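You operate a simulated robot arm through the tools that you are given. There is no shell and no other tool. Be economical: measure what you need, move in short steps, check, and stop when the job is done.

Carry out the task below with a simulated two-armed robot. There is one attempt and no reset: what you move stays moved.

TASK
Take the blue tea towel from the worktop by the kettle and lay it out flat on the worktop above the washer.

The check looks at the end state, three seconds after you hand in, the way a careful person would. Anything else that was tipped, shoved, dropped, spilled or broken makes it a failure. Flat cloth is picked up by pressing the open fingertips on it (5 to 10 N) and closing them slowly along it; thin cloth reads only 2 to 8 mm in the jaws.

THE ROBOT
Two 7-joint arms with two-finger parallel grippers on one trunk, on a base that drives. Base frame: it is fixed to the floor where the robot stands at the start and does not move with it; the origin is under the middle of the robot, x ahead of it, y to its left, z up; the surface under the hand at the start is at about z = 0.91. Units: m, rad, N and s.
The left shoulder is at the start at [0.07, 0.177, 1.219], the right one opposite. With the tool pointing down near the work surface each hand reaches from about 0.3 to 0.74 m from the robot's upright axis, wherever it stands, measured 20 degrees to its own side. Places, roughly: worktop above the washer [0.3, -0.7, 0.9]. Payload 3.43 kg a hand.
The tool frame of a hand sits at the grasp point between the pads (the TCP): z along the fingers, y along the line on which they close. The tips reach 0.03 m beyond it. The gripper opens to 0.094 m. The fingers are 0.028 m wide and 0.01 m thick; the gripper's body (0.05 by 0.096 m) begins 0.055 m behind the TCP.
Orientation is told as [roll, pitch, yaw] about the base's x, y, z axes, in that order, counted from this pose: with the fingers straight down and closing along the base's y, the tool's x points along the base's -x, its y along +y and its z along -z.

THE INTERFACE
- The arms move only by the tool servo_tool. It takes "left_commands", "right_commands" or both (then of equal length, played together; a hand with none holds still); each is a list that holds one entry, the list of rows, each a list of 6 numbers: the shift along the tool's x, y, z in units of 100 mm (1.0 is 100 mm), then the turn, a rotation vector about the tool's x, y, z in units of 180 degrees (1.0 is 180 degrees). In form: [[[dx, dy, dz, rx, ry, rz], ...]]. A call has 1 to 20 rows; each row is the pose to reach, as a shift and turn from the pose commanded when the call began, along the tool's axes at that moment. "left_jaw" and "right_jaw" are, for a hand that has rows, the opening, from 0 (shut) to 1 (fully open), set as the call begins (left out, the last holds). A call with a number of a shift or a turn outside -1 to 1 is refused whole. Each row takes 0.2 s and may step no farther than 0.05 m and 0.15 rad from the row before; otherwise, or with a gripper value out of range, the whole call is refused. A pose out of reach is approached as far as the arm can. The call stops where the force on the tool passes 40 N (or 10 N more than at its start, if that is more) or the arm is blocked; 0.2 s more then pass. Each finger travels about 0.153 m/s and halts on what it meets, pressing with about 21 N; the grip force reading is that of the motor and also rises with nothing between the fingers. The clock runs only during rows and for 0.2 s after the last one: add rows that repeat a pose to give the fingers time. It gives the time, the measured TCP pose, the force on the tool (base axes), the opening and the grip force at its end, in the units of the frame above (readings bear some noise), with the torque about the TCP (base axes, N m) and any sound that the robot's microphone picked up.
- Cameras (640 x 400 px; columns grow to the right, rows downward): "scene" is now at [0.1135, -0.0425, 1.5139]; the picture's right is [-0.56, -0.83, -0.00], its down [-0.64, 0.43, -0.64] and it looks along [0.53, -0.36, -0.77] (base axes); focal length 292 px, centre (320, 200). "left" rides on the left gripper at [0.076, -0.014, -0.103] in its tool frame; the picture's right is [0.18, 0.98, 0.00], its down [-0.75, 0.14, -0.64] and it looks along [-0.63, 0.12, 0.77] (tool axes); focal length 243 px, centre (320, 200). "right" rides on the right gripper at [0.076, 0.014, -0.103] in its tool frame; the picture's right is [-0.18, 0.98, 0.00], its down [-0.75, -0.14, -0.64] and it looks along [-0.63, -0.12, 0.77] (tool axes); focal length 243 px, centre (320, 200). There is no depth. A picture from a camera that has moved, and an enlarged one, comes with that camera's place and axes in the base frame and with its lens.
- grab_frame(camera): a new picture of that camera. The clock stands still meanwhile.
- move_column(by): slides the trunk up (or, below 0, down) by that many m; the arms and the scene camera ride with it, the base frame stays. It gives what a move gives, with no picture.
- steer(legs): drives the robot by 1 to 6 legs, each [ahead, turn to the left] in m and rad, along the robot's own axes; the way and the turn of a leg run together, so that a leg with both is an arc; at most 1.5 m and 3.142 rad a leg. The arms and the cameras ride along, it lands a little off, and it stops where it bumps. It gives what a move gives.
- pan_tilt(pan, tilt): turns the head with the scene camera to pan (to the left, within 1.501 rad either way) and tilt (down, from -0.506 to 1.204), counted from straight ahead of the robot. It gives what a move gives.
- inspect(camera, box): a new picture of the part [left, top, right, bottom] of that camera's present view, enlarged. The clock stands still meanwhile.
- sign_off(): hands the job in; it is judged then, once.

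Work in short steps. Places have to be worked out from the pictures, the camera data and where the tool is seen: move nearer, look again, correct. Check each grasp and each placing, and mend what went wrong. You have 120 turns and 88 pictures in all, those below and enlarged ones among them. Open the grippers and draw the arms clear of the work before you hand the job in, unless the task says otherwise; then end with one line.

The tools are called after "Request:" as name(argument=value, ...) on one line, values as JSON. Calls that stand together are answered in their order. servo_tool: Moves the arms, as the interface text tells. Its arguments: {"type":"object","properties":{"left_commands":{"type":"array","items":{"type":"array","items":{"type":"array","items":{"type":"number"}}}},"left_jaw":{"type":"number"},"right_commands":{"type":"array","items":{"type":"array","items":{"type":"array","items":{"type":"number"}}}},"right_jaw":{"type":"number"}},"required":[]} The other tools are called the same way: move_column (by) slides the trunk up or down; steer (legs) drives the base; pan_tilt (pan, tilt) turns the head that bears the scene camera; grab_frame (camera) takes a picture; inspect (camera, box) takes an enlarged picture of a part of a camera's view; sign_off () hands the job in.

At the start:

```text
clock: 0.0
left_ee_pos: [0.4711, -0.0201, 1.2231]
left_tool_rot: [0.001, -0.001, -0.001]
left_contact_force: [-0.2, -0.3, -0.1]
left_torque: [0.0, 0.0, 0.03]
left_finger_gap: 0.0939
left_gripper_force: 0.0
right_ee_pos: [0.3534, -0.4712, 1.1828]
right_tool_rot: [-0.001, -0.002, 0.0]
right_contact_force: [-0.4, 0.8, 0.2]
right_torque: [0.0, -0.01, -0.03]
right_finger_gap: 0.0939
right_gripper_force: 0.2
trunk travel left (down, up): [-0.799, 0.041]
robot x, y, heading: [-0.0019, 0.0015, 0.002]
head pan, tilt: [-0.593, 0.874]
```

scene: 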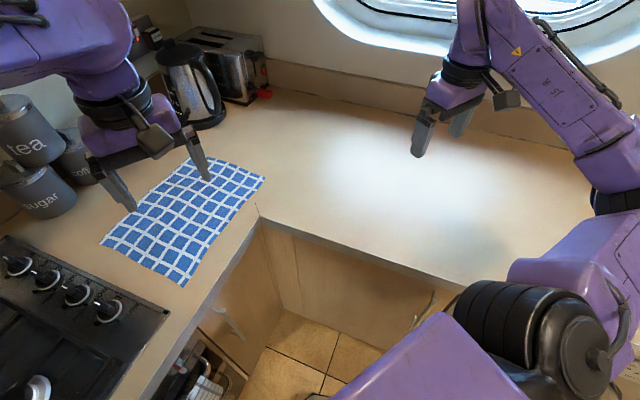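
right: 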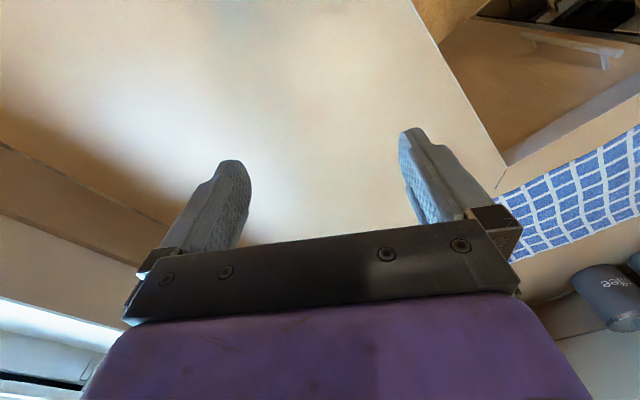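
left: 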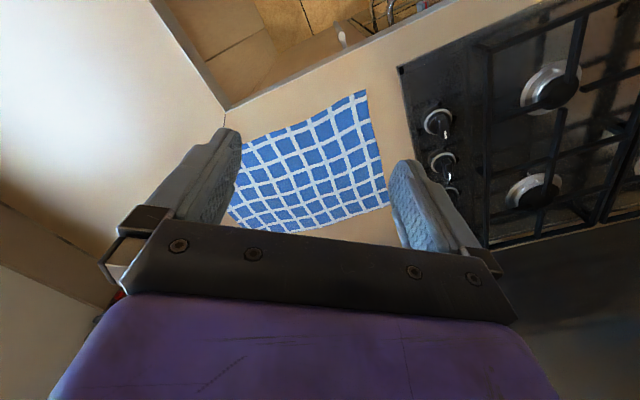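

The towel's near corner C is at about (0.495, 0.062), and both cameras agree. The other near corner, B, is at about (0.68, -0.234). I'll pinch the near edge at both corners, so I'm moving both hands over their spots and yawing the left one so its jaws close across that edge.

Request:
servo_tool(left_commands=[[[-0.066, 0.072, 0.1, 0, 0, 0.0322], [-0.132, 0.144, 0.2, 0, 0, 0.0644], [-0.198, 0.216, 0.3, 0, 0, 0.0966], [-0.264, 0.288, 0.4, 0, 0, 0.1288], [-0.33, 0.36, 0.5, 0, 0, 0.161], [-0.396, 0.432, 0.6, 0, 0, 0.1932], [-0.462, 0.504, 0.7, 0, 0, 0.2254], [-0.528, 0.576, 0.8, 0, 0, 0.2576], [-0.594, 0.648, 0.9, 0, 0, 0.29], [-0.66, 0.72, 1.0, 0, 0, 0.322]]], right_commands=[[[-0.1, 0.1, 0, 0, 0, 0], [-0.2, 0.2, 0, 0, 0, 0], [-0.3, 0.3, 0, 0, 0, 0], [-0.4, 0.4, 0, 0, 0, 0], [-0.5, 0.5, 0, 0, 0, 0], [-0.6, 0.6, 0, 0, 0, 0], [-0.7, 0.7, 0, 0, 0, 0], [-0.8, 0.8, 0, 0, 0, 0], [-0.9, 0.9, 0, 0, 0, 0], [-1, 1, 0, 0, 0, 0]]])

Request:
servo_tool(right_commands=[[[-0.2, 0.2, 0, 0, 0, 0], [-0.4, 0.4, 0, 0, 0, 0], [-0.6, 0.6, 0, 0, 0, 0], [-0.8, 0.8, 0, 0, 0, 0], [-1, 1, 0, 0, 0, 0]]])

Request:
servo_tool(right_commands=[[[-0.1, 0.08, 0.1, 0, 0, 0.0322], [-0.2, 0.16, 0.2, 0, 0, 0.0644], [-0.3, 0.24, 0.3, 0, 0, 0.0966], [-0.4, 0.32, 0.4, 0, 0, 0.1288], [-0.5, 0.4, 0.5, 0, 0, 0.161], [-0.6, 0.48, 0.6, 0, 0, 0.1932], [-0.7, 0.56, 0.7, 0, 0, 0.2254], [-0.8, 0.64, 0.8, 0, 0, 0.2576], [-0.9, 0.72, 0.9, 0, 0, 0.29], [-1, 0.79, 1.0, 0, 0, 0.322]]])

```text
clock: 2.2
left_ee_pos: [0.5378, 0.0526, 1.1226]
left_tool_rot: [-0.002, 0.0, -1.012]
left_contact_force: [-0.5, 0.1, -0.3]
left_torque: [-0.01, 0.04, 0.01]
left_finger_gap: 0.0942
left_gripper_force: 0.0
right_ee_pos: [0.4561, -0.3703, 1.1836]
right_tool_rot: [-0.003, 0.001, 0.0]
right_contact_force: [-0.2, -0.8, -1.1]
right_torque: [-0.02, 0.01, 0.02]
right_finger_gap: 0.0939
right_gripper_force: 0.0
trunk travel left (down, up): [-0.799, 0.041]
robot x, y, heading: [0.0005, -0.0021, -0.002]
head pan, tilt: [-0.593, 0.874]
```

```text
clock: 3.4
left_ee_pos: [0.5373, 0.0532, 1.1224]
left_tool_rot: [-0.002, -0.002, -1.012]
left_contact_force: [-0.3, -0.1, -0.8]
left_torque: [-0.01, 0.0, 0.0]
left_finger_gap: 0.094
left_gripper_force: 0.0
right_ee_pos: [0.5568, -0.2698, 1.184]
right_tool_rot: [-0.002, 0.001, 0.001]
right_contact_force: [0.5, 0.6, 0.1]
right_torque: [0.02, -0.01, -0.02]
right_finger_gap: 0.094
right_gripper_force: 0.0
trunk travel left (down, up): [-0.799, 0.041]
robot x, y, heading: [0.0029, -0.0032, 0.0]
head pan, tilt: [-0.593, 0.874]
```

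```text
clock: 5.6
left_ee_pos: [0.5384, 0.0507, 1.1231]
left_tool_rot: [0.001, 0.001, -1.01]
left_contact_force: [-0.3, 0.5, -0.1]
left_torque: [-0.03, -0.01, -0.02]
left_finger_gap: 0.0939
left_gripper_force: 0.0
right_ee_pos: [0.6555, -0.2669, 1.1296]
right_tool_rot: [-0.042, 0.007, -0.969]
right_contact_force: [-0.1, -0.6, -0.4]
right_torque: [0.01, 0.0, 0.01]
right_finger_gap: 0.0941
right_gripper_force: 0.1
right hand out of reach, approached as far as the arm can: row 8, 9, 10
trunk travel left (down, up): [-0.799, 0.041]
robot x, y, heading: [0.0005, 0.0015, 0.001]
head pan, tilt: [-0.593, 0.874]
```

The right hand fell short of its spot. Turning the robot about 0.3 rad to the left will balance the reach between the two arms. Both hands are above everything nearby.

Request:
steer(legs=[[0.0, 0.3]])

Request:
grab_frame(camera="scene")

```text
clock: 7.0
left_ee_pos: [0.4967, 0.2095, 1.1226]
left_tool_rot: [0.003, 0.0, -0.705]
left_contact_force: [0.0, 0.2, -0.3]
left_torque: [0.0, -0.01, -0.03]
left_finger_gap: 0.0938
left_gripper_force: 0.1
right_ee_pos: [0.7057, -0.0571, 1.1308]
right_tool_rot: [-0.04, 0.007, -0.664]
right_contact_force: [0.3, -0.7, 0.1]
right_torque: [-0.01, 0.0, -0.03]
right_finger_gap: 0.094
right_gripper_force: 0.1
trunk travel left (down, up): [-0.799, 0.041]
robot x, y, heading: [0.0027, -0.001, 0.305]
head pan, tilt: [-0.593, 0.874]
```

```text
84 pictures are left
camera scene: at [0.1216, -0.0074, 1.5139], right [-0.28, -0.96, 0.0], down [-0.74, 0.22, -0.64], along [0.61, -0.18, -0.77], focal length 292 px, centre (320, 200)
```

scene: 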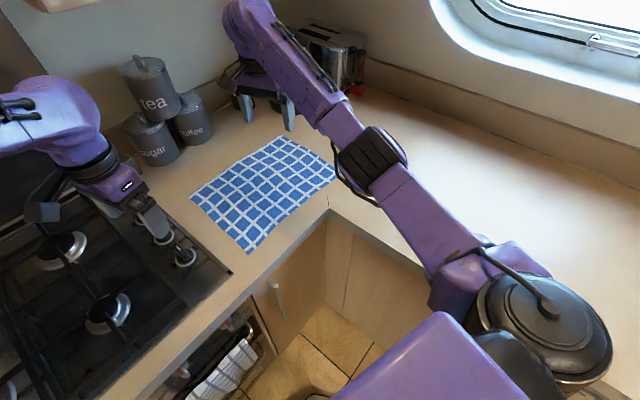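

The towel hasn't moved, and B and C come out at the same places as before. I'm moving both hands back toward their corners and restoring the yaw.

Request:
servo_tool(left_commands=[[[-0.25, -0.2, 0, 0, 0, 0.025], [-0.5, -0.4, 0, 0, 0, 0.05], [-0.75, -0.6, 0, 0, 0, 0.075], [-1, -0.8, 0, 0, 0, 0.097], [-1, -0.8, 0, 0, 0, 0.097]]], right_commands=[[[-0.17, -0.25, 0, 0, 0, 0.025], [-0.34, -0.5, 0, 0, 0, 0.05], [-0.5, -0.75, 0, 0, 0, 0.075], [-0.65, -1, 0, 0, 0, 0.1], [-0.65, -1, 0, 0, 0, 0.1]]])

```text
clock: 8.2
left_ee_pos: [0.5234, 0.0869, 1.1215]
left_tool_rot: [-0.001, -0.001, -1.01]
left_contact_force: [0.4, 0.8, 0.1]
left_torque: [-0.02, -0.01, -0.01]
left_finger_gap: 0.0941
left_gripper_force: 0.0
right_ee_pos: [0.7306, -0.1946, 1.1458]
right_tool_rot: [-0.069, 0.001, -0.94]
right_contact_force: [-0.7, 1.0, -0.4]
right_torque: [-0.03, 0.01, 0.0]
right_finger_gap: 0.0938
right_gripper_force: 0.0
right hand out of reach, approached as far as the arm can: row 1, 2, 3, 4, 5
trunk travel left (down, up): [-0.799, 0.041]
robot x, y, heading: [0.0003, 0.0012, 0.307]
head pan, tilt: [-0.593, 0.874]
```

The right arm is near a wrist limit at this yaw. Closing along the edge instead, with a yaw of about +0.55, is far more natural for both arms, so I'm rotating both hands to that.

Request:
servo_tool(left_commands=[[[0, 0, 0, 0, 0, -0.0415], [0, 0, 0, 0, 0, -0.083], [0, 0, 0, 0, 0, -0.1245], [0, 0, 0, 0, 0, -0.166], [0, 0, 0, 0, 0, -0.2075], [0, 0, 0, 0, 0, -0.249], [0, 0, 0, 0, 0, -0.2905], [0, 0, 0, 0, 0, -0.332], [0, 0, 0, 0, 0, -0.3735], [0, 0, 0, 0, 0, -0.415], [0, 0, 0, 0, 0, -0.4565], [0, 0, 0, 0, 0, -0.497]]], right_commands=[[[0, 0, 0, 0, 0, -0.0415], [0, 0, 0, 0, 0, -0.083], [0, 0, 0, 0, 0, -0.1245], [0, 0, 0, 0, 0, -0.166], [0, 0, 0, 0, 0, -0.2075], [0, 0, 0, 0, 0, -0.249], [0, 0, 0, 0, 0, -0.2905], [0, 0, 0, 0, 0, -0.332], [0, 0, 0, 0, 0, -0.3735], [0, 0, 0, 0, 0, -0.415], [0, 0, 0, 0, 0, -0.4565], [0, 0, 0, 0, 0, -0.49]]])

```text
clock: 11.0
left_ee_pos: [0.5328, 0.1122, 1.1422]
left_tool_rot: [-0.066, 0.025, 0.613]
left_contact_force: [-0.7, -0.5, 0.2]
left_torque: [0.02, 0.01, 0.01]
left_finger_gap: 0.094
left_gripper_force: 0.0
right_ee_pos: [0.7289, -0.1947, 1.1456]
right_tool_rot: [-0.007, 0.04, 0.562]
right_contact_force: [-0.6, 0.9, -0.4]
right_torque: [-0.01, -0.02, 0.0]
right_finger_gap: 0.0943
right_gripper_force: 0.0
trunk travel left (down, up): [-0.799, 0.041]
robot x, y, heading: [-0.0013, -0.0022, 0.308]
head pan, tilt: [-0.593, 0.874]
stopped in row 12 (left hand): the arm was blocked; the commanded pose is now the measured one
```

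The left arm was blocked right at the end of the turn. I'll look before doing anything else.

Request:
grab_frame(camera="scene")

Request:
grab_frame(camera="left")

Request:
grab_frame(camera="right")

```text
83 pictures are left
camera scene: at [0.1214, -0.006, 1.5139], right [-0.28, -0.96, 0.0], down [-0.74, 0.22, -0.64], along [0.61, -0.18, -0.77], focal length 292 px, centre (320, 200)
```

scene: 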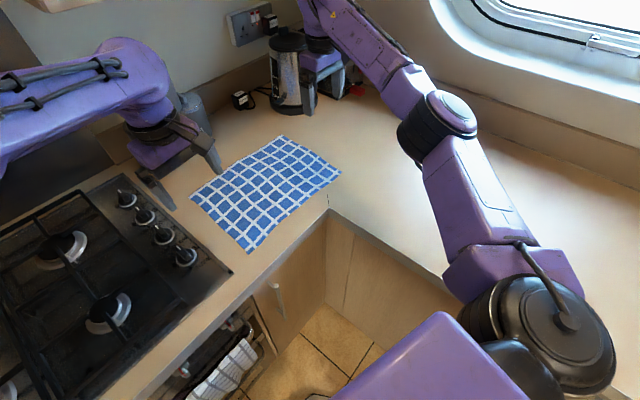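

```text
82 pictures are left
camera left: at [0.4759, 0.0629, 1.2452], right [-0.72, 0.7, -0.06], down [0.52, 0.59, 0.61], along [0.46, 0.41, -0.79], focal length 243 px, centre (320, 200)
```

left: 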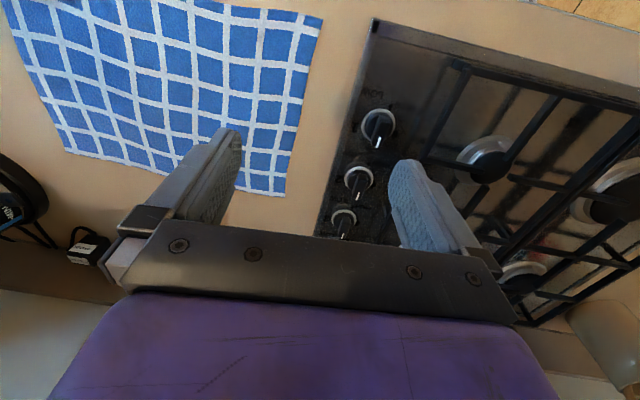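

```text
81 pictures are left
camera right: at [0.6603, -0.2201, 1.2523], right [-0.37, 0.93, -0.01], down [0.73, 0.3, 0.61], along [0.57, 0.22, -0.79], focal length 243 px, centre (320, 200)
```

right: 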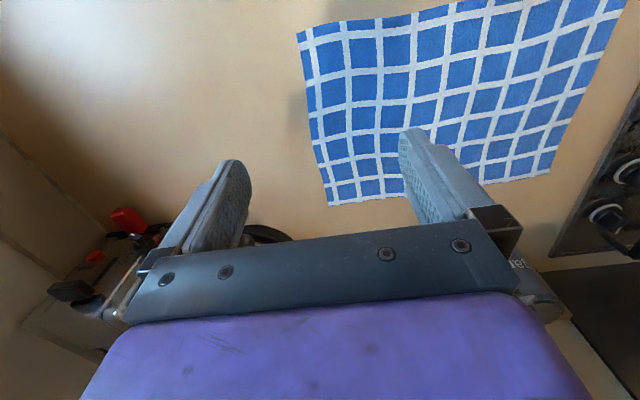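

There's no obstacle around the left hand, so it hit a wrist limit. The left arm prefers negative yaw and the right arm positive. I'll level both hands, move them over the grasp points, then yaw the left hand back to about -0.3.

Request:
servo_tool(left_commands=[[[0.13, -0.21, 0, -0.007, -0.003, 0.03], [0.26, -0.42, 0, -0.014, -0.006, 0.06], [0.39, -0.64, 0, -0.021, -0.008, 0.09], [0.39, -0.64, 0, -0.021, -0.008, 0.12]]], right_commands=[[[0.13, 0.15, 0, -0.001, -0.004, 0], [0.26, 0.3, 0, -0.002, -0.008, 0], [0.39, 0.45, 0, -0.002, -0.0127, 0], [0.39, 0.45, 0, -0.002, -0.0127, 0]]])

Request:
servo_tool(left_commands=[[[0, 0, 0, 0, 0, 0.04], [0, 0, 0, 0, 0, 0.08], [0, 0, 0, 0, 0, 0.12], [0, 0, 0, 0, 0, 0.16], [0, 0, 0, 0, 0, 0.17]]])

```text
clock: 12.0
left_ee_pos: [0.5424, 0.0504, 1.1535]
left_tool_rot: [-0.018, -0.012, 0.262]
left_contact_force: [0.2, -0.6, 0.1]
left_torque: [0.01, -0.01, -0.01]
left_finger_gap: 0.0938
left_gripper_force: 0.2
right_ee_pos: [0.6716, -0.1776, 1.1462]
right_tool_rot: [0.0, 0.0, 0.562]
right_contact_force: [0.9, -0.1, 0.1]
right_torque: [-0.01, 0.0, -0.01]
right_finger_gap: 0.0941
right_gripper_force: 0.0
trunk travel left (down, up): [-0.799, 0.041]
robot x, y, heading: [0.003, -0.0037, 0.308]
head pan, tilt: [-0.593, 0.874]
```

```text
clock: 13.2
left_ee_pos: [0.5417, 0.0494, 1.1502]
left_tool_rot: [-0.009, -0.018, -0.276]
left_contact_force: [0.2, 0.2, 0.1]
left_torque: [-0.03, -0.01, -0.03]
left_finger_gap: 0.0941
left_gripper_force: 0.0
right_ee_pos: [0.6727, -0.178, 1.1465]
right_tool_rot: [0.0, 0.0, 0.563]
right_contact_force: [0.7, 0.0, 0.1]
right_torque: [0.01, 0.0, -0.02]
right_finger_gap: 0.094
right_gripper_force: 0.1
trunk travel left (down, up): [-0.799, 0.041]
robot x, y, heading: [-0.0002, -0.0033, 0.31]
head pan, tilt: [-0.593, 0.874]
```

Both hands are over their corners. I'm narrowing the jaws to about 50 mm and lowering to around 20 mm above the cloth.

Request:
servo_tool(left_commands=[[[0, 0, 0.2, 0, 0, 0], [0, 0, 0.4, 0, 0, 0], [0, 0, 0.6, 0, 0, 0], [0, 0, 0.8, 0, 0, 0], [0, 0, 1, 0, 0, 0]]], right_commands=[[[0, 0, 0.2, 0, 0, 0], [0, 0, 0.4, 0, 0, 0], [0, 0, 0.6, 0, 0, 0], [0, 0, 0.8, 0, 0, 0], [0, 0, 1, 0, 0, 0]]], left_jaw=0.53, right_jaw=0.53)

Request:
servo_tool(left_commands=[[[0, 0, 0.2, 0, 0, 0], [0, 0, 0.4, 0, 0, 0], [0, 0, 0.6, 0, 0, 0], [0, 0, 0.85, 0, 0, 0]]], right_commands=[[[0, 0, 0.2, 0, 0, 0], [0, 0, 0.4, 0, 0, 0], [0, 0, 0.6, 0, 0, 0], [0, 0, 0.82, 0, 0, 0]]])

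Request:
grab_frame(camera="left")

Request:
grab_frame(camera="right")

Request:
grab_frame(camera="scene")

```text
clock: 14.4
left_ee_pos: [0.5369, 0.0393, 1.0456]
left_tool_rot: [0.011, -0.011, -0.295]
left_contact_force: [-0.4, 0.2, 0.7]
left_torque: [-0.01, 0.0, 0.0]
left_finger_gap: 0.0496
left_gripper_force: 0.1
right_ee_pos: [0.6725, -0.1766, 1.0468]
right_tool_rot: [0.0, 0.0, 0.563]
right_contact_force: [-0.7, -0.1, 0.2]
right_torque: [0.0, 0.01, 0.0]
right_finger_gap: 0.05
right_gripper_force: 0.1
trunk travel left (down, up): [-0.799, 0.041]
robot x, y, heading: [0.0025, 0.0054, 0.307]
head pan, tilt: [-0.593, 0.874]
```

```text
clock: 15.4
left_ee_pos: [0.5404, 0.0357, 0.9585]
left_tool_rot: [0.012, -0.008, -0.301]
left_contact_force: [-0.2, 0.7, 0.7]
left_torque: [0.01, 0.0, 0.03]
left_finger_gap: 0.0499
left_gripper_force: 0.1
right_ee_pos: [0.6719, -0.1773, 0.9637]
right_tool_rot: [0.001, 0.004, 0.563]
right_contact_force: [0.5, 0.7, -0.6]
right_torque: [-0.02, 0.0, 0.0]
right_finger_gap: 0.0499
right_gripper_force: 0.0
trunk travel left (down, up): [-0.799, 0.041]
robot x, y, heading: [0.0005, 0.0053, 0.306]
head pan, tilt: [-0.593, 0.874]
```

```text
80 pictures are left
camera left: at [0.4613, 0.0439, 1.0599], right [0.12, 0.99, 0.01], down [0.75, -0.1, 0.65], along [0.65, -0.07, -0.76], focal length 243 px, centre (320, 200)
```

left: 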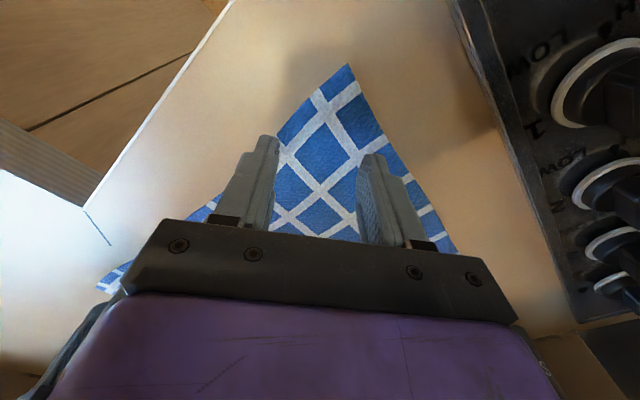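

```text
79 pictures are left
camera right: at [0.6006, -0.206, 1.0681], right [-0.37, 0.93, 0.0], down [0.71, 0.28, 0.64], along [0.6, 0.24, -0.77], focal length 243 px, centre (320, 200)
```

right: 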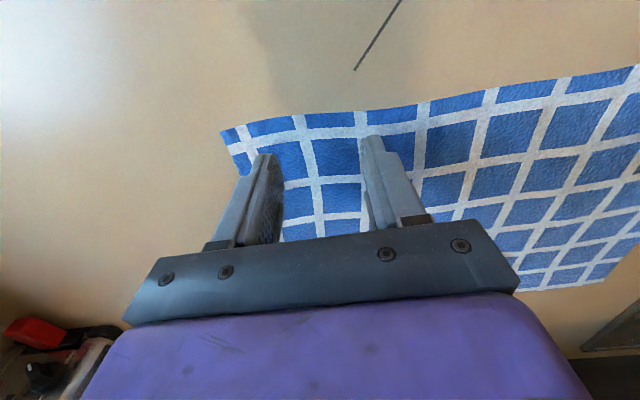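

```text
78 pictures are left
camera scene: at [0.123, -0.0064, 1.5138], right [-0.28, -0.96, 0.0], down [-0.74, 0.22, -0.64], along [0.61, -0.18, -0.77], focal length 292 px, centre (320, 200)
```

scene: 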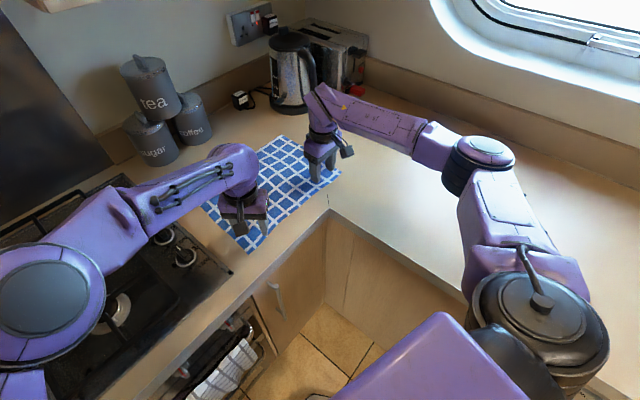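

The tips are about 20 mm above the cloth with both fingers of each hand inside it. I'm shifting the left hand slightly inward and lowering both until they just touch.

Request:
servo_tool(left_commands=[[[-0.08, 0.08, 0.05, 0, 0, 0], [-0.08, 0.08, 0.1, 0, 0, 0], [-0.08, 0.08, 0.14, 0, 0, 0], [-0.08, 0.08, 0.18, 0, 0, 0]]], right_commands=[[[0, 0, 0.07, 0, 0, 0], [0, 0, 0.14, 0, 0, 0], [0, 0, 0.19, 0, 0, 0], [0, 0, 0.23, 0, 0, 0]]])

```text
clock: 16.4
left_ee_pos: [0.5484, 0.0416, 0.9425]
left_tool_rot: [0.012, -0.011, -0.304]
left_contact_force: [0.1, 0.0, 0.4]
left_torque: [-0.02, 0.01, 0.01]
left_finger_gap: 0.0499
left_gripper_force: 0.2
right_ee_pos: [0.6705, -0.1768, 0.9412]
right_tool_rot: [0.001, 0.001, 0.565]
right_contact_force: [0.6, 0.0, 0.6]
right_torque: [-0.03, 0.04, 0.01]
right_finger_gap: 0.0501
right_gripper_force: 0.1
trunk travel left (down, up): [-0.799, 0.041]
robot x, y, heading: [0.0016, 0.0037, 0.306]
head pan, tilt: [-0.593, 0.874]
```

No contact yet, so I'm going 4 mm lower.

Request:
servo_tool(left_commands=[[[0, 0, 0.02, 0, 0, 0], [0, 0, 0.04, 0, 0, 0]]], right_commands=[[[0, 0, 0.02, 0, 0, 0], [0, 0, 0.04, 0, 0, 0]]])

```text
clock: 17.0
left_ee_pos: [0.547, 0.0428, 0.9411]
left_tool_rot: [0.012, -0.014, -0.301]
left_contact_force: [2.9, -0.1, 13.3]
left_torque: [-0.37, 0.17, 0.08]
left_finger_gap: 0.0499
left_gripper_force: 0.1
right_ee_pos: [0.6697, -0.1779, 0.941]
right_tool_rot: [-0.001, -0.006, 0.562]
right_contact_force: [3.5, -0.1, 14.7]
right_torque: [0.13, 0.14, 0.0]
right_finger_gap: 0.0496
right_gripper_force: 0.1
trunk travel left (down, up): [-0.799, 0.041]
robot x, y, heading: [0.0005, -0.001, 0.308]
head pan, tilt: [-0.593, 0.874]
```

Each hand reads about 14 N. I'm backing off 1.5 mm to reach roughly 8 N, then closing in steps.

Request:
servo_tool(left_commands=[[[0, 0, -0.015, 0, 0, 0], [0, 0, -0.015, 0, 0, 0]]], right_commands=[[[0, 0, -0.018, 0, 0, 0], [0, 0, -0.018, 0, 0, 0]]], left_jaw=0.45, right_jaw=0.45)

Request:
servo_tool(left_commands=[[[0, 0, 0, 0, 0, 0]]], right_commands=[[[0, 0, 0, 0, 0, 0]]], left_jaw=0.36, right_jaw=0.36)

Request:
grab_frame(camera="left")

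Request:
grab_frame(camera="right")

```text
clock: 17.6
left_ee_pos: [0.5459, 0.0412, 0.9424]
left_tool_rot: [0.013, -0.014, -0.301]
left_contact_force: [2.2, 0.0, 9.7]
left_torque: [-0.23, 0.11, 0.09]
left_finger_gap: 0.0425
left_gripper_force: 0.3
right_ee_pos: [0.6689, -0.177, 0.9421]
right_tool_rot: [-0.002, -0.002, 0.564]
right_contact_force: [-2.6, 0.9, 12.4]
right_torque: [0.08, 0.22, -0.02]
right_finger_gap: 0.0428
right_gripper_force: 0.7
trunk travel left (down, up): [-0.799, 0.041]
robot x, y, heading: [0.002, 0.0036, 0.303]
head pan, tilt: [-0.593, 0.874]
```

```text
clock: 18.0
left_ee_pos: [0.5475, 0.0417, 0.9404]
left_tool_rot: [0.013, -0.013, -0.302]
left_contact_force: [0.6, -0.7, 10.9]
left_torque: [-0.18, 0.18, 0.02]
left_finger_gap: 0.0345
left_gripper_force: 0.2
right_ee_pos: [0.6688, -0.1787, 0.9417]
right_tool_rot: [-0.001, -0.003, 0.561]
right_contact_force: [0.3, 1.8, 10.9]
right_torque: [0.12, 0.12, -0.03]
right_finger_gap: 0.0337
right_gripper_force: 0.3
trunk travel left (down, up): [-0.799, 0.041]
robot x, y, heading: [-0.0028, -0.0018, 0.304]
head pan, tilt: [-0.593, 0.874]
```

```text
77 pictures are left
camera left: at [0.4672, 0.0498, 1.0419], right [0.12, 0.99, 0.01], down [0.75, -0.09, 0.65], along [0.65, -0.07, -0.76], focal length 243 px, centre (320, 200)
```

left: 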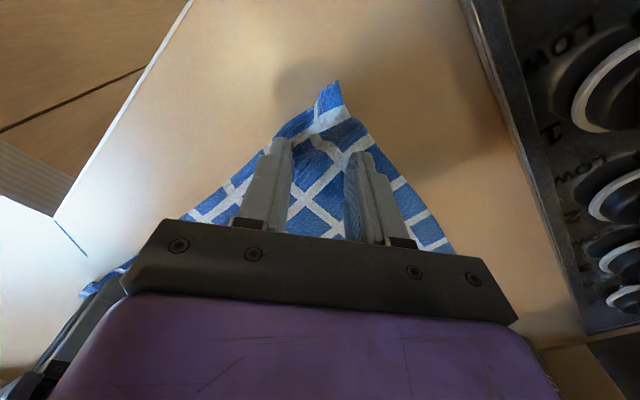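

```text
76 pictures are left
camera right: at [0.5977, -0.2059, 1.0455], right [-0.37, 0.93, 0.0], down [0.71, 0.28, 0.64], along [0.6, 0.24, -0.77], focal length 243 px, centre (320, 200)
```

right: 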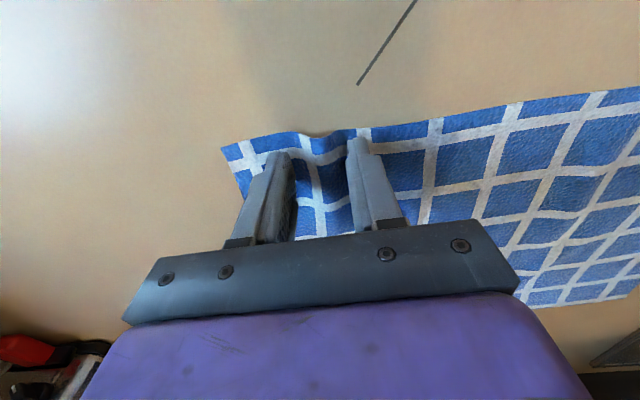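

The cloth is rising into a fold between the fingers of both hands, so I'll keep closing.

Request:
servo_tool(left_commands=[[[0, 0, 0, 0, 0, 0]]], right_commands=[[[0, 0, 0, 0, 0, 0]]], left_jaw=0.27, right_jaw=0.27)

Request:
servo_tool(left_commands=[[[0, 0, 0, 0, 0, 0]]], right_commands=[[[0, 0, 0, 0, 0, 0]]], left_jaw=0.18, right_jaw=0.18)

Request:
servo_tool(left_commands=[[[0, 0, 0, 0, 0, 0]]], right_commands=[[[0, 0, 0, 0, 0, 0]]], left_jaw=0.1, right_jaw=0.1)

Request:
servo_tool(left_commands=[[[0, 0, 0, 0, 0, 0], [0, 0, 0, 0, 0, 0], [0, 0, 0, 0, 0, 0]]], right_commands=[[[0, 0, 0, 0, 0, 0], [0, 0, 0, 0, 0, 0], [0, 0, 0, 0, 0, 0]]], left_jaw=0.0, right_jaw=0.0)

Request:
grab_frame(camera="left")

Request:
grab_frame(camera="right")

```text
clock: 18.4
left_ee_pos: [0.5454, 0.0428, 0.9421]
left_tool_rot: [0.013, -0.015, -0.304]
left_contact_force: [1.2, -1.5, 9.1]
left_torque: [-0.18, 0.07, 0.02]
left_finger_gap: 0.0259
left_gripper_force: 0.6
right_ee_pos: [0.6688, -0.1767, 0.942]
right_tool_rot: [-0.002, -0.001, 0.562]
right_contact_force: [-2.3, 2.2, 11.4]
right_torque: [0.1, 0.18, -0.04]
right_finger_gap: 0.026
right_gripper_force: 0.6
trunk travel left (down, up): [-0.799, 0.041]
robot x, y, heading: [-0.0011, 0.0022, 0.307]
head pan, tilt: [-0.593, 0.874]
```

```text
clock: 18.8
left_ee_pos: [0.5462, 0.0423, 0.9416]
left_tool_rot: [0.012, -0.012, -0.302]
left_contact_force: [1.0, -1.8, 7.8]
left_torque: [-0.13, 0.07, 0.07]
left_finger_gap: 0.0176
left_gripper_force: 0.8
right_ee_pos: [0.6693, -0.1769, 0.9404]
right_tool_rot: [0.001, -0.002, 0.565]
right_contact_force: [-2.7, 1.8, 10.9]
right_torque: [0.04, 0.14, -0.06]
right_finger_gap: 0.0179
right_gripper_force: 1.1
trunk travel left (down, up): [-0.799, 0.041]
robot x, y, heading: [-0.0013, 0.0007, 0.301]
head pan, tilt: [-0.593, 0.874]
```

```text
clock: 19.2
left_ee_pos: [0.5465, 0.0415, 0.9411]
left_tool_rot: [0.011, -0.013, -0.301]
left_contact_force: [2.0, -2.0, 8.3]
left_torque: [-0.11, 0.07, 0.06]
left_finger_gap: 0.0097
left_gripper_force: 0.2
right_ee_pos: [0.6699, -0.177, 0.9415]
right_tool_rot: [-0.002, -0.002, 0.564]
right_contact_force: [-2.3, 1.9, 11.5]
right_torque: [0.05, 0.18, -0.03]
right_finger_gap: 0.0101
right_gripper_force: 0.7
trunk travel left (down, up): [-0.799, 0.041]
robot x, y, heading: [0.0027, -0.0015, 0.304]
head pan, tilt: [-0.593, 0.874]
```

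```text
clock: 20.0
left_ee_pos: [0.5464, 0.0425, 0.9422]
left_tool_rot: [0.011, -0.012, -0.301]
left_contact_force: [2.2, -6.4, 7.1]
left_torque: [-0.23, -0.04, 0.07]
left_finger_gap: 0.0024
left_gripper_force: 21.1
right_ee_pos: [0.6688, -0.1779, 0.9404]
right_tool_rot: [-0.003, 0.0, 0.563]
right_contact_force: [-3.0, 5.7, 11.8]
right_torque: [0.16, 0.23, -0.07]
right_finger_gap: 0.0075
right_gripper_force: 21.7
trunk travel left (down, up): [-0.799, 0.041]
robot x, y, heading: [-0.0012, 0.0013, 0.309]
head pan, tilt: [-0.593, 0.874]
```

```text
75 pictures are left
camera left: at [0.4673, 0.0494, 1.0417], right [0.12, 0.99, 0.01], down [0.75, -0.09, 0.65], along [0.65, -0.07, -0.76], focal length 243 px, centre (320, 200)
```

left: 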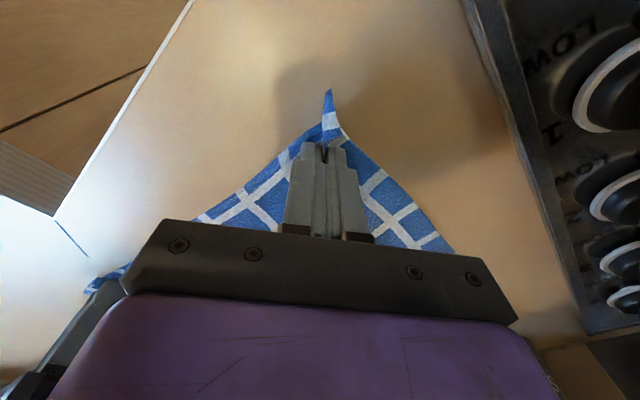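

```text
74 pictures are left
camera right: at [0.5976, -0.2055, 1.0455], right [-0.37, 0.93, 0.0], down [0.71, 0.28, 0.64], along [0.6, 0.24, -0.77], focal length 243 px, centre (320, 200)
```

right: 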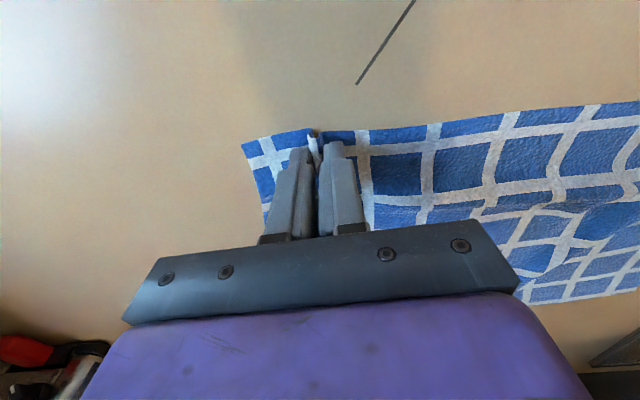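

Both hands hold a fold, with gaps of 2.4 and 7.5 mm. I'm lifting 100 mm and then checking.

Request:
servo_tool(left_commands=[[[0, 0, -0.1, 0, 0, 0], [0, 0, -0.2, 0, 0, 0], [0, 0, -0.35, 0, 0, 0], [0, 0, -0.5, 0, 0, 0], [0, 0, -0.65, 0, 0, 0], [0, 0, -0.8, 0, 0, 0], [0, 0, -1, 0, 0, 0]]], right_commands=[[[0, 0, -0.1, 0, 0, 0], [0, 0, -0.2, 0, 0, 0], [0, 0, -0.35, 0, 0, 0], [0, 0, -0.5, 0, 0, 0], [0, 0, -0.65, 0, 0, 0], [0, 0, -0.8, 0, 0, 0], [0, 0, -1, 0, 0, 0]]])

Request:
grab_frame(camera="scene")

```text
clock: 21.6
left_ee_pos: [0.5463, 0.042, 1.0411]
left_tool_rot: [0.011, -0.009, -0.302]
left_contact_force: [3.7, -5.6, -0.8]
left_torque: [-0.17, -0.11, 0.02]
left_finger_gap: 0.002
left_gripper_force: 20.7
right_ee_pos: [0.6705, -0.1769, 1.0402]
right_tool_rot: [0.0, 0.001, 0.565]
right_contact_force: [-2.9, 5.0, -0.4]
right_torque: [0.17, 0.08, -0.05]
right_finger_gap: 0.0077
right_gripper_force: 21.0
trunk travel left (down, up): [-0.799, 0.041]
robot x, y, heading: [0.0014, 0.0016, 0.307]
head pan, tilt: [-0.593, 0.874]
```

```text
73 pictures are left
camera scene: at [0.1202, -0.0062, 1.5139], right [-0.28, -0.96, 0.0], down [-0.74, 0.22, -0.64], along [0.62, -0.18, -0.77], focal length 292 px, centre (320, 200)
```

scene: 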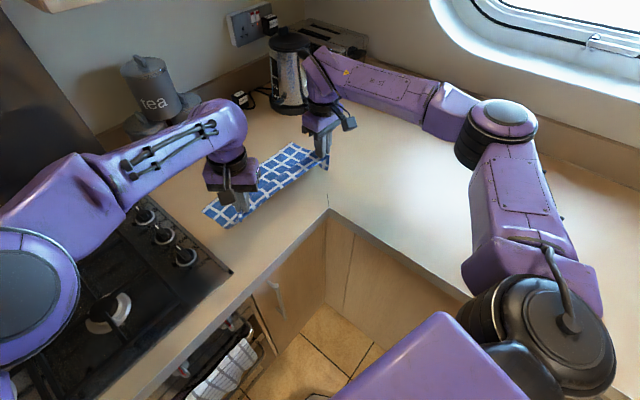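

The cloth is held along its near edge. I'll ease the tension a little and lift until it hangs clear.

Request:
servo_tool(left_commands=[[[-0.03, -0.03, -0.2, 0, 0, 0], [-0.03, -0.03, -0.4, 0, 0, 0], [-0.03, -0.03, -0.6, 0, 0, 0], [-0.03, -0.03, -0.8, 0, 0, 0], [-0.03, -0.03, -1, 0, 0, 0]]], right_commands=[[[0, 0, -0.2, 0, 0, 0], [0, 0, -0.4, 0, 0, 0], [0, 0, -0.6, 0, 0, 0], [0, 0, -0.8, 0, 0, 0], [0, 0, -1, 0, 0, 0]]])

Request:
servo_tool(left_commands=[[[0, 0, -0.2, 0, 0, 0], [0, 0, -0.4, 0, 0, 0], [0, 0, -0.6, 0, 0, 0], [0, 0, -0.8, 0, 0, 0], [0, 0, -0.9, 0, 0, 0]]], right_commands=[[[0, 0, -0.2, 0, 0, 0], [0, 0, -0.4, 0, 0, 0], [0, 0, -0.6, 0, 0, 0], [0, 0, -0.8, 0, 0, 0], [0, 0, -0.9, 0, 0, 0]]])

Request:
grab_frame(camera="scene")

```text
clock: 22.8
left_ee_pos: [0.5484, 0.0445, 1.1389]
left_tool_rot: [0.0, -0.007, -0.286]
left_contact_force: [3.7, -6.3, -0.2]
left_torque: [-0.16, -0.12, 0.07]
left_finger_gap: 0.0022
left_gripper_force: 20.9
right_ee_pos: [0.6711, -0.1755, 1.1397]
right_tool_rot: [-0.001, 0.0, 0.564]
right_contact_force: [-2.8, 7.0, -0.7]
right_torque: [0.23, 0.16, -0.01]
right_finger_gap: 0.0077
right_gripper_force: 20.7
trunk travel left (down, up): [-0.799, 0.041]
robot x, y, heading: [-0.0011, -0.0014, 0.306]
head pan, tilt: [-0.593, 0.874]
```

```text
clock: 24.0
left_ee_pos: [0.5437, 0.0422, 1.2313]
left_tool_rot: [0.015, -0.014, -0.305]
left_contact_force: [3.2, -6.7, 0.3]
left_torque: [-0.16, -0.13, 0.04]
left_finger_gap: 0.0024
left_gripper_force: 21.1
left hand out of reach, approached as far as the arm can: row 5
right_ee_pos: [0.6713, -0.1745, 1.2301]
right_tool_rot: [0.0, 0.0, 0.562]
right_contact_force: [-5.3, 7.0, -0.3]
right_torque: [0.22, 0.13, 0.0]
right_finger_gap: 0.0075
right_gripper_force: 21.2
trunk travel left (down, up): [-0.799, 0.041]
robot x, y, heading: [-0.0025, 0.0014, 0.299]
head pan, tilt: [-0.593, 0.874]
```

```text
72 pictures are left
camera scene: at [0.1206, -0.0056, 1.5139], right [-0.28, -0.96, 0.0], down [-0.74, 0.22, -0.64], along [0.62, -0.18, -0.77], focal length 292 px, centre (320, 200)
```

scene: 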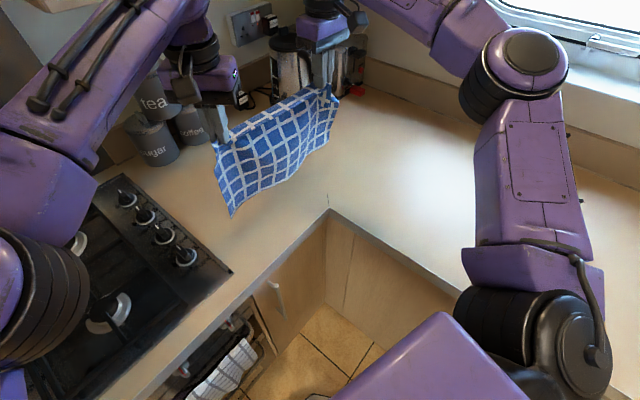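

The towel hangs cleanly between the hands. Before turning I'll look right to see the washer area and the space the arms will sweep through.

Request:
pan_tilt(pan=-1.4, tilt=0.8)

Request:
grab_frame(camera="scene")

```text
clock: 25.1
left_ee_pos: [0.5436, 0.0427, 1.2301]
left_tool_rot: [0.014, -0.011, -0.303]
left_contact_force: [5.0, -7.9, -0.8]
left_torque: [-0.27, -0.14, 0.03]
left_finger_gap: 0.0024
left_gripper_force: 20.7
right_ee_pos: [0.6721, -0.1753, 1.2289]
right_tool_rot: [0.0, 0.001, 0.564]
right_contact_force: [-5.0, 8.1, 0.9]
right_torque: [0.25, 0.16, 0.01]
right_finger_gap: 0.0076
right_gripper_force: 21.2
trunk travel left (down, up): [-0.799, 0.041]
robot x, y, heading: [-0.0003, -0.0023, 0.309]
head pan, tilt: [-1.4, 0.799]
```

```text
71 pictures are left
camera scene: at [0.0846, -0.056, 1.5198], right [-0.89, -0.46, 0.0], down [-0.33, 0.64, -0.7], along [0.32, -0.62, -0.72], focal length 292 px, centre (320, 200)
```

scene: 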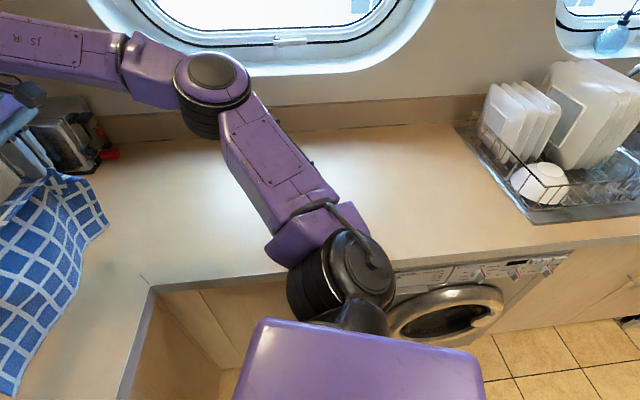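

The washer's front spans about s = 0.48–1.08 m along the counter from the inner corner, and a dish rack starts at about s = 0.97. I'll ease the cloth tension, then turn right in place to face that counter.

Request:
servo_tool(right_commands=[[[0, 0.03, 0, 0, 0, 0], [0, 0.06, 0, 0, 0, 0]]])

Request:
steer(legs=[[0, -0.65], [0, -0.64]])

Request:
grab_frame(camera="scene")

```text
clock: 25.7
left_ee_pos: [0.5448, 0.0441, 1.2299]
left_tool_rot: [0.012, -0.01, -0.302]
left_contact_force: [0.9, -2.0, 0.2]
left_torque: [-0.1, -0.05, 0.02]
left_finger_gap: 0.0025
left_gripper_force: 21.1
right_ee_pos: [0.6686, -0.1724, 1.229]
right_tool_rot: [-0.003, 0.0, 0.563]
right_contact_force: [-1.3, 2.8, -1.2]
right_torque: [0.06, 0.06, -0.02]
right_finger_gap: 0.0076
right_gripper_force: 21.2
trunk travel left (down, up): [-0.799, 0.041]
robot x, y, heading: [-0.0012, 0.0035, 0.306]
head pan, tilt: [-1.4, 0.799]
```

```text
clock: 29.6
left_ee_pos: [0.1882, -0.513, 1.2301]
left_tool_rot: [0.009, -0.009, -1.602]
left_contact_force: [-3.5, -3.9, 0.0]
left_torque: [-0.14, 0.13, 0.04]
left_finger_gap: 0.0023
left_gripper_force: 21.2
right_ee_pos: [0.0154, -0.6903, 1.2296]
right_tool_rot: [0.001, 0.0, -0.734]
right_contact_force: [2.7, 3.9, -0.7]
right_torque: [0.09, -0.13, -0.03]
right_finger_gap: 0.0026
right_gripper_force: 21.4
trunk travel left (down, up): [-0.799, 0.041]
robot x, y, heading: [0.0011, 0.0014, -0.996]
head pan, tilt: [-1.4, 0.799]
```

```text
70 pictures are left
camera scene: at [-0.0315, -0.0961, 1.5199], right [-0.68, 0.73, 0.0], down [0.53, 0.49, -0.7], along [-0.51, -0.47, -0.72], focal length 292 px, centre (320, 200)
```

scene: 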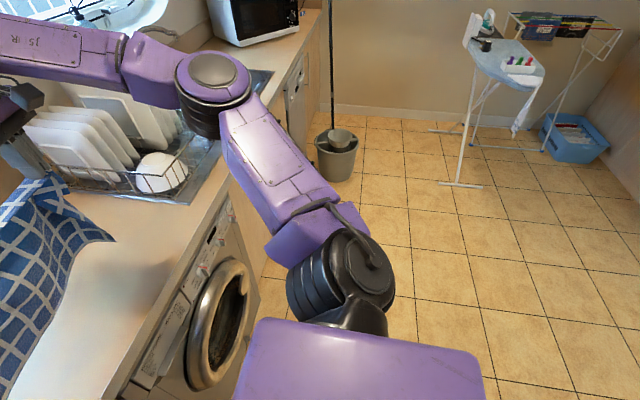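

The right jaw gap dropped from 7.6 to 2.6 mm, so I'm checking that grip. The floor to my right is clear.

Request:
grab_frame(camera="right")

Request:
pan_tilt(pan=-0.3, tilt=0.874)

Request:
grab_frame(camera="scene")

```text
69 pictures are left
camera right: at [-0.0313, -0.628, 1.3341], right [0.8, 0.61, 0.0], down [0.47, -0.61, 0.64], along [0.39, -0.51, -0.77], focal length 243 px, centre (320, 200)
```

right: 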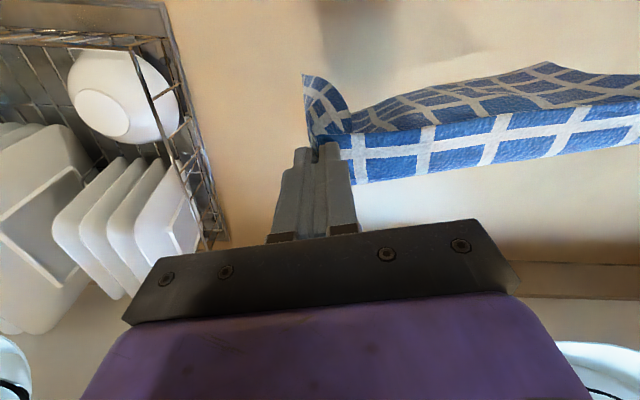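

```text
clock: 31.0
left_ee_pos: [0.1873, -0.5136, 1.2293]
left_tool_rot: [0.012, -0.01, -1.601]
left_contact_force: [-3.0, -3.2, 0.3]
left_torque: [-0.11, 0.06, 0.04]
left_finger_gap: 0.0024
left_gripper_force: 21.0
right_ee_pos: [0.014, -0.6903, 1.2291]
right_tool_rot: [0.0, 0.0, -0.736]
right_contact_force: [3.2, 3.6, 0.6]
right_torque: [0.07, -0.14, 0.01]
right_finger_gap: 0.0025
right_gripper_force: 21.0
trunk travel left (down, up): [-0.799, 0.041]
robot x, y, heading: [-0.0013, -0.0025, -0.995]
head pan, tilt: [-0.3, 0.874]
```

```text
68 pictures are left
camera scene: at [0.0475, -0.1156, 1.5139], right [-0.96, -0.27, 0.0], down [-0.21, 0.74, -0.64], along [0.18, -0.62, -0.77], focal length 292 px, centre (320, 200)
```

scene: 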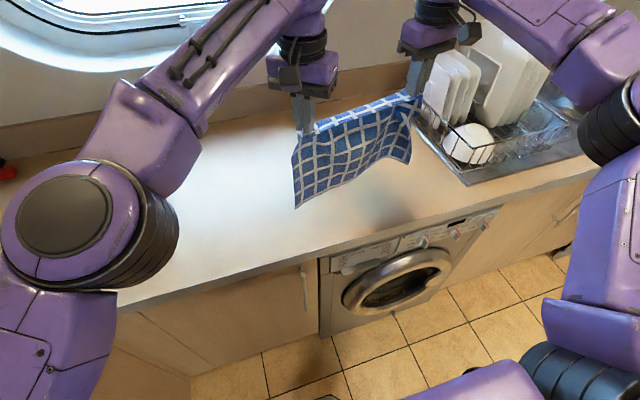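

The washer lies under s = 0.52–1.04 m and the rack starts at 0.97, so I'm aiming for the towel's centre at s ≈ 0.68. The robot has to stand further along the counter, so I'll swing left, reverse 0.3 m and then re-centre the hands.

Request:
steer(legs=[[0, 0.9], [-0.3, 0]])

Request:
grab_frame(camera="scene")

```text
clock: 35.4
left_ee_pos: [0.2151, -0.145, 1.2291]
left_tool_rot: [0.011, -0.01, -0.703]
left_contact_force: [0.8, -3.8, -0.4]
left_torque: [-0.12, 0.0, 0.04]
left_finger_gap: 0.0021
left_gripper_force: 20.6
right_ee_pos: [0.2455, -0.3893, 1.2282]
right_tool_rot: [0.001, 0.003, 0.163]
right_contact_force: [-0.2, 3.7, 0.4]
right_torque: [0.11, 0.03, -0.04]
right_finger_gap: 0.0026
right_gripper_force: 21.1
trunk travel left (down, up): [-0.799, 0.041]
robot x, y, heading: [-0.3008, 0.0255, -0.096]
head pan, tilt: [-0.3, 0.874]
```

```text
67 pictures are left
camera scene: at [-0.1819, -0.0053, 1.5137], right [-0.39, -0.92, 0.0], down [-0.71, 0.3, -0.64], along [0.59, -0.25, -0.77], focal length 292 px, centre (320, 200)
```

scene: 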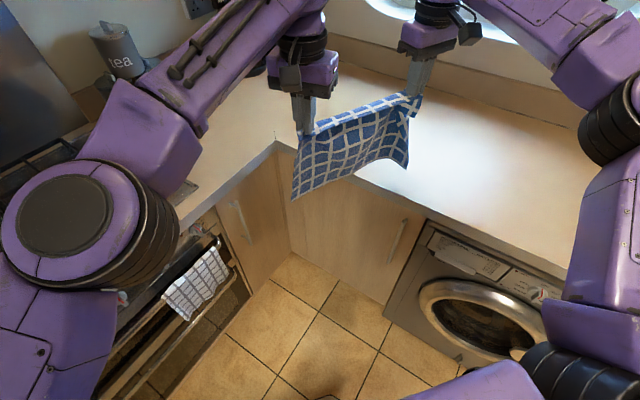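

I'm shifting both hands left together by 0.24 m to centre them on the robot, and levelling the held edge.

Request:
servo_tool(left_commands=[[[0.079, 0.137, 0, 0, 0, 0], [0.158, 0.274, 0, 0, 0, 0], [0.236, 0.41, 0, 0, 0, 0], [0.315, 0.547, 0, 0, 0, 0], [0.394, 0.684, 0, 0, 0, 0]]], right_commands=[[[-0.019, 0.158, 0, 0, 0, 0], [-0.038, 0.315, 0, 0, 0, 0], [-0.057, 0.473, 0, 0, 0, 0], [-0.076, 0.63, 0, 0, 0, 0], [-0.095, 0.788, 0, 0, 0, 0]]])

Request:
servo_tool(left_commands=[[[0.079, 0.137, 0, 0, 0, 0], [0.158, 0.274, 0, 0, 0, 0], [0.236, 0.41, 0, 0, 0, 0], [0.315, 0.547, 0, 0, 0, 0], [0.394, 0.684, 0, 0, 0, 0]]], right_commands=[[[-0.019, 0.158, 0, 0, 0, 0], [-0.038, 0.315, 0, 0, 0, 0], [-0.057, 0.473, 0, 0, 0, 0], [-0.076, 0.63, 0, 0, 0, 0], [-0.095, 0.788, 0, 0, 0, 0]]])

Request:
servo_tool(left_commands=[[[0.079, 0.137, 0, 0, 0, 0.014], [0.158, 0.274, 0, 0, 0, 0.028], [0.236, 0.41, 0, 0, 0, 0.042], [0.315, 0.547, 0, 0, 0, 0.056], [0.394, 0.684, 0, 0, 0, 0.07]]], right_commands=[[[-0.019, 0.158, 0, 0, 0, 0.014], [-0.038, 0.315, 0, 0, 0, 0.028], [-0.057, 0.473, 0, 0, 0, 0.042], [-0.076, 0.63, 0, 0, 0, 0.056], [-0.095, 0.788, 0, 0, 0, 0.07]]])

Request:
grab_frame(camera="scene")

```text
clock: 36.5
left_ee_pos: [0.2282, -0.0647, 1.2307]
left_tool_rot: [0.011, -0.012, -0.706]
left_contact_force: [0.1, -1.0, -0.5]
left_torque: [-0.03, -0.01, 0.0]
left_finger_gap: 0.0022
left_gripper_force: 20.9
right_ee_pos: [0.24, -0.3077, 1.2296]
right_tool_rot: [-0.001, -0.001, 0.163]
right_contact_force: [-0.5, 0.8, 0.1]
right_torque: [0.02, -0.01, -0.04]
right_finger_gap: 0.0023
right_gripper_force: 20.7
trunk travel left (down, up): [-0.799, 0.041]
robot x, y, heading: [-0.3018, 0.0286, -0.096]
head pan, tilt: [-0.3, 0.874]
```

```text
clock: 37.8
left_ee_pos: [0.2423, 0.0139, 1.2315]
left_tool_rot: [0.01, -0.013, -0.703]
left_contact_force: [0.4, 0.1, -0.6]
left_torque: [-0.03, 0.0, -0.03]
left_finger_gap: 0.0025
left_gripper_force: 21.0
right_ee_pos: [0.2374, -0.2288, 1.2298]
right_tool_rot: [-0.001, -0.001, 0.161]
right_contact_force: [-0.4, 0.7, -0.4]
right_torque: [-0.03, 0.0, -0.02]
right_finger_gap: 0.0024
right_gripper_force: 20.9
trunk travel left (down, up): [-0.799, 0.041]
robot x, y, heading: [-0.3054, 0.0314, -0.097]
head pan, tilt: [-0.3, 0.874]
```

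```text
clock: 39.0
left_ee_pos: [0.2574, 0.0898, 1.2308]
left_tool_rot: [0.012, -0.009, -0.923]
left_contact_force: [-0.1, 0.0, 0.2]
left_torque: [-0.03, 0.01, 0.01]
left_finger_gap: 0.0024
left_gripper_force: 21.0
right_ee_pos: [0.235, -0.1508, 1.2304]
right_tool_rot: [-0.001, 0.002, -0.057]
right_contact_force: [-0.6, 1.0, -0.6]
right_torque: [-0.01, -0.02, 0.04]
right_finger_gap: 0.0022
right_gripper_force: 21.4
trunk travel left (down, up): [-0.799, 0.041]
robot x, y, heading: [-0.303, 0.0265, -0.094]
head pan, tilt: [-0.3, 0.874]
```

```text
66 pictures are left
camera scene: at [-0.1832, -0.0025, 1.5139], right [-0.39, -0.92, 0.0], down [-0.71, 0.29, -0.64], along [0.59, -0.25, -0.77], focal length 292 px, centre (320, 200)
```

scene: 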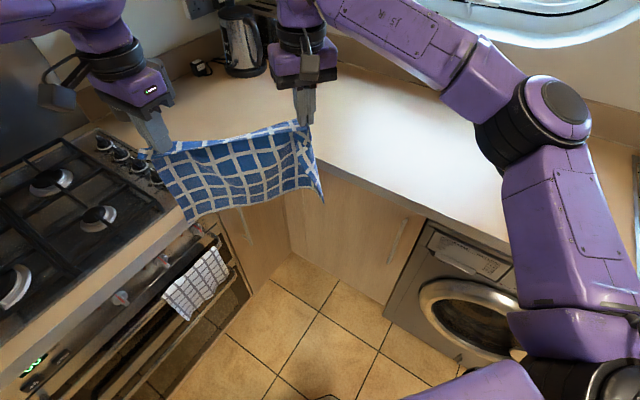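

The hands are level and centred, so I'm turning to face the washer counter and driving forward 0.22 m.

Request:
steer(legs=[[0, -0.89], [0.22, 0]])

Request:
pan_tilt(pan=0.0, tilt=0.95)

Request:
grab_frame(camera="scene")

```text
clock: 42.9
left_ee_pos: [0.2174, -0.545, 1.2334]
left_tool_rot: [0.015, -0.01, -1.806]
left_contact_force: [0.4, 0.4, 0.3]
left_torque: [0.0, -0.04, 0.04]
left_finger_gap: 0.0025
left_gripper_force: 21.1
right_ee_pos: [0.0169, -0.6798, 1.231]
right_tool_rot: [-0.001, -0.001, -0.943]
right_contact_force: [-0.1, -0.5, 0.7]
right_torque: [0.02, 0.02, 0.02]
right_finger_gap: 0.0025
right_gripper_force: 21.1
trunk travel left (down, up): [-0.799, 0.041]
robot x, y, heading: [-0.1847, -0.152, -0.979]
head pan, tilt: [-0.3, 0.874]
```

```text
clock: 43.7
left_ee_pos: [0.2186, -0.5469, 1.2319]
left_tool_rot: [0.013, -0.007, -1.808]
left_contact_force: [0.3, -0.8, -0.3]
left_torque: [-0.05, 0.02, 0.02]
left_finger_gap: 0.0022
left_gripper_force: 21.1
right_ee_pos: [0.0178, -0.6818, 1.2294]
right_tool_rot: [0.0, 0.002, -0.941]
right_contact_force: [-0.3, 0.2, -0.2]
right_torque: [0.02, 0.0, 0.06]
right_finger_gap: 0.0025
right_gripper_force: 21.0
trunk travel left (down, up): [-0.799, 0.041]
robot x, y, heading: [-0.187, -0.1482, -0.984]
head pan, tilt: [0.0, 0.949]
```

```text
65 pictures are left
camera scene: at [-0.1158, -0.2525, 1.5082], right [-0.83, -0.56, 0.0], down [-0.45, 0.68, -0.58], along [0.32, -0.48, -0.81], focal length 292 px, centre (320, 200)
```

scene: 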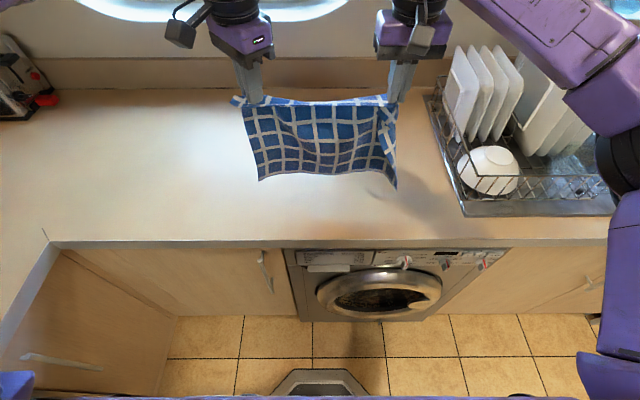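

The view confirms the cloth is over the counter, just left of the washer's centre. The base still has about 0.17 m of clearance, so I'm driving 0.07 m closer, then moving the hands 0.07 m to the right.

Request:
steer(legs=[[0.07, 0]])

```text
clock: 44.7
left_ee_pos: [0.2471, -0.5917, 1.2402]
left_tool_rot: [0.024, -0.021, -1.804]
left_contact_force: [-0.1, -0.3, 1.3]
left_torque: [0.01, 0.01, 0.05]
left_finger_gap: 0.0025
left_gripper_force: 21.2
right_ee_pos: [0.0469, -0.7273, 1.2409]
right_tool_rot: [-0.001, -0.017, -0.941]
right_contact_force: [-0.2, 0.6, 0.1]
right_torque: [-0.03, -0.03, 0.05]
right_finger_gap: 0.0025
right_gripper_force: 21.1
trunk travel left (down, up): [-0.799, 0.041]
robot x, y, heading: [-0.1467, -0.2093, -0.977]
head pan, tilt: [0.0, 0.949]
```

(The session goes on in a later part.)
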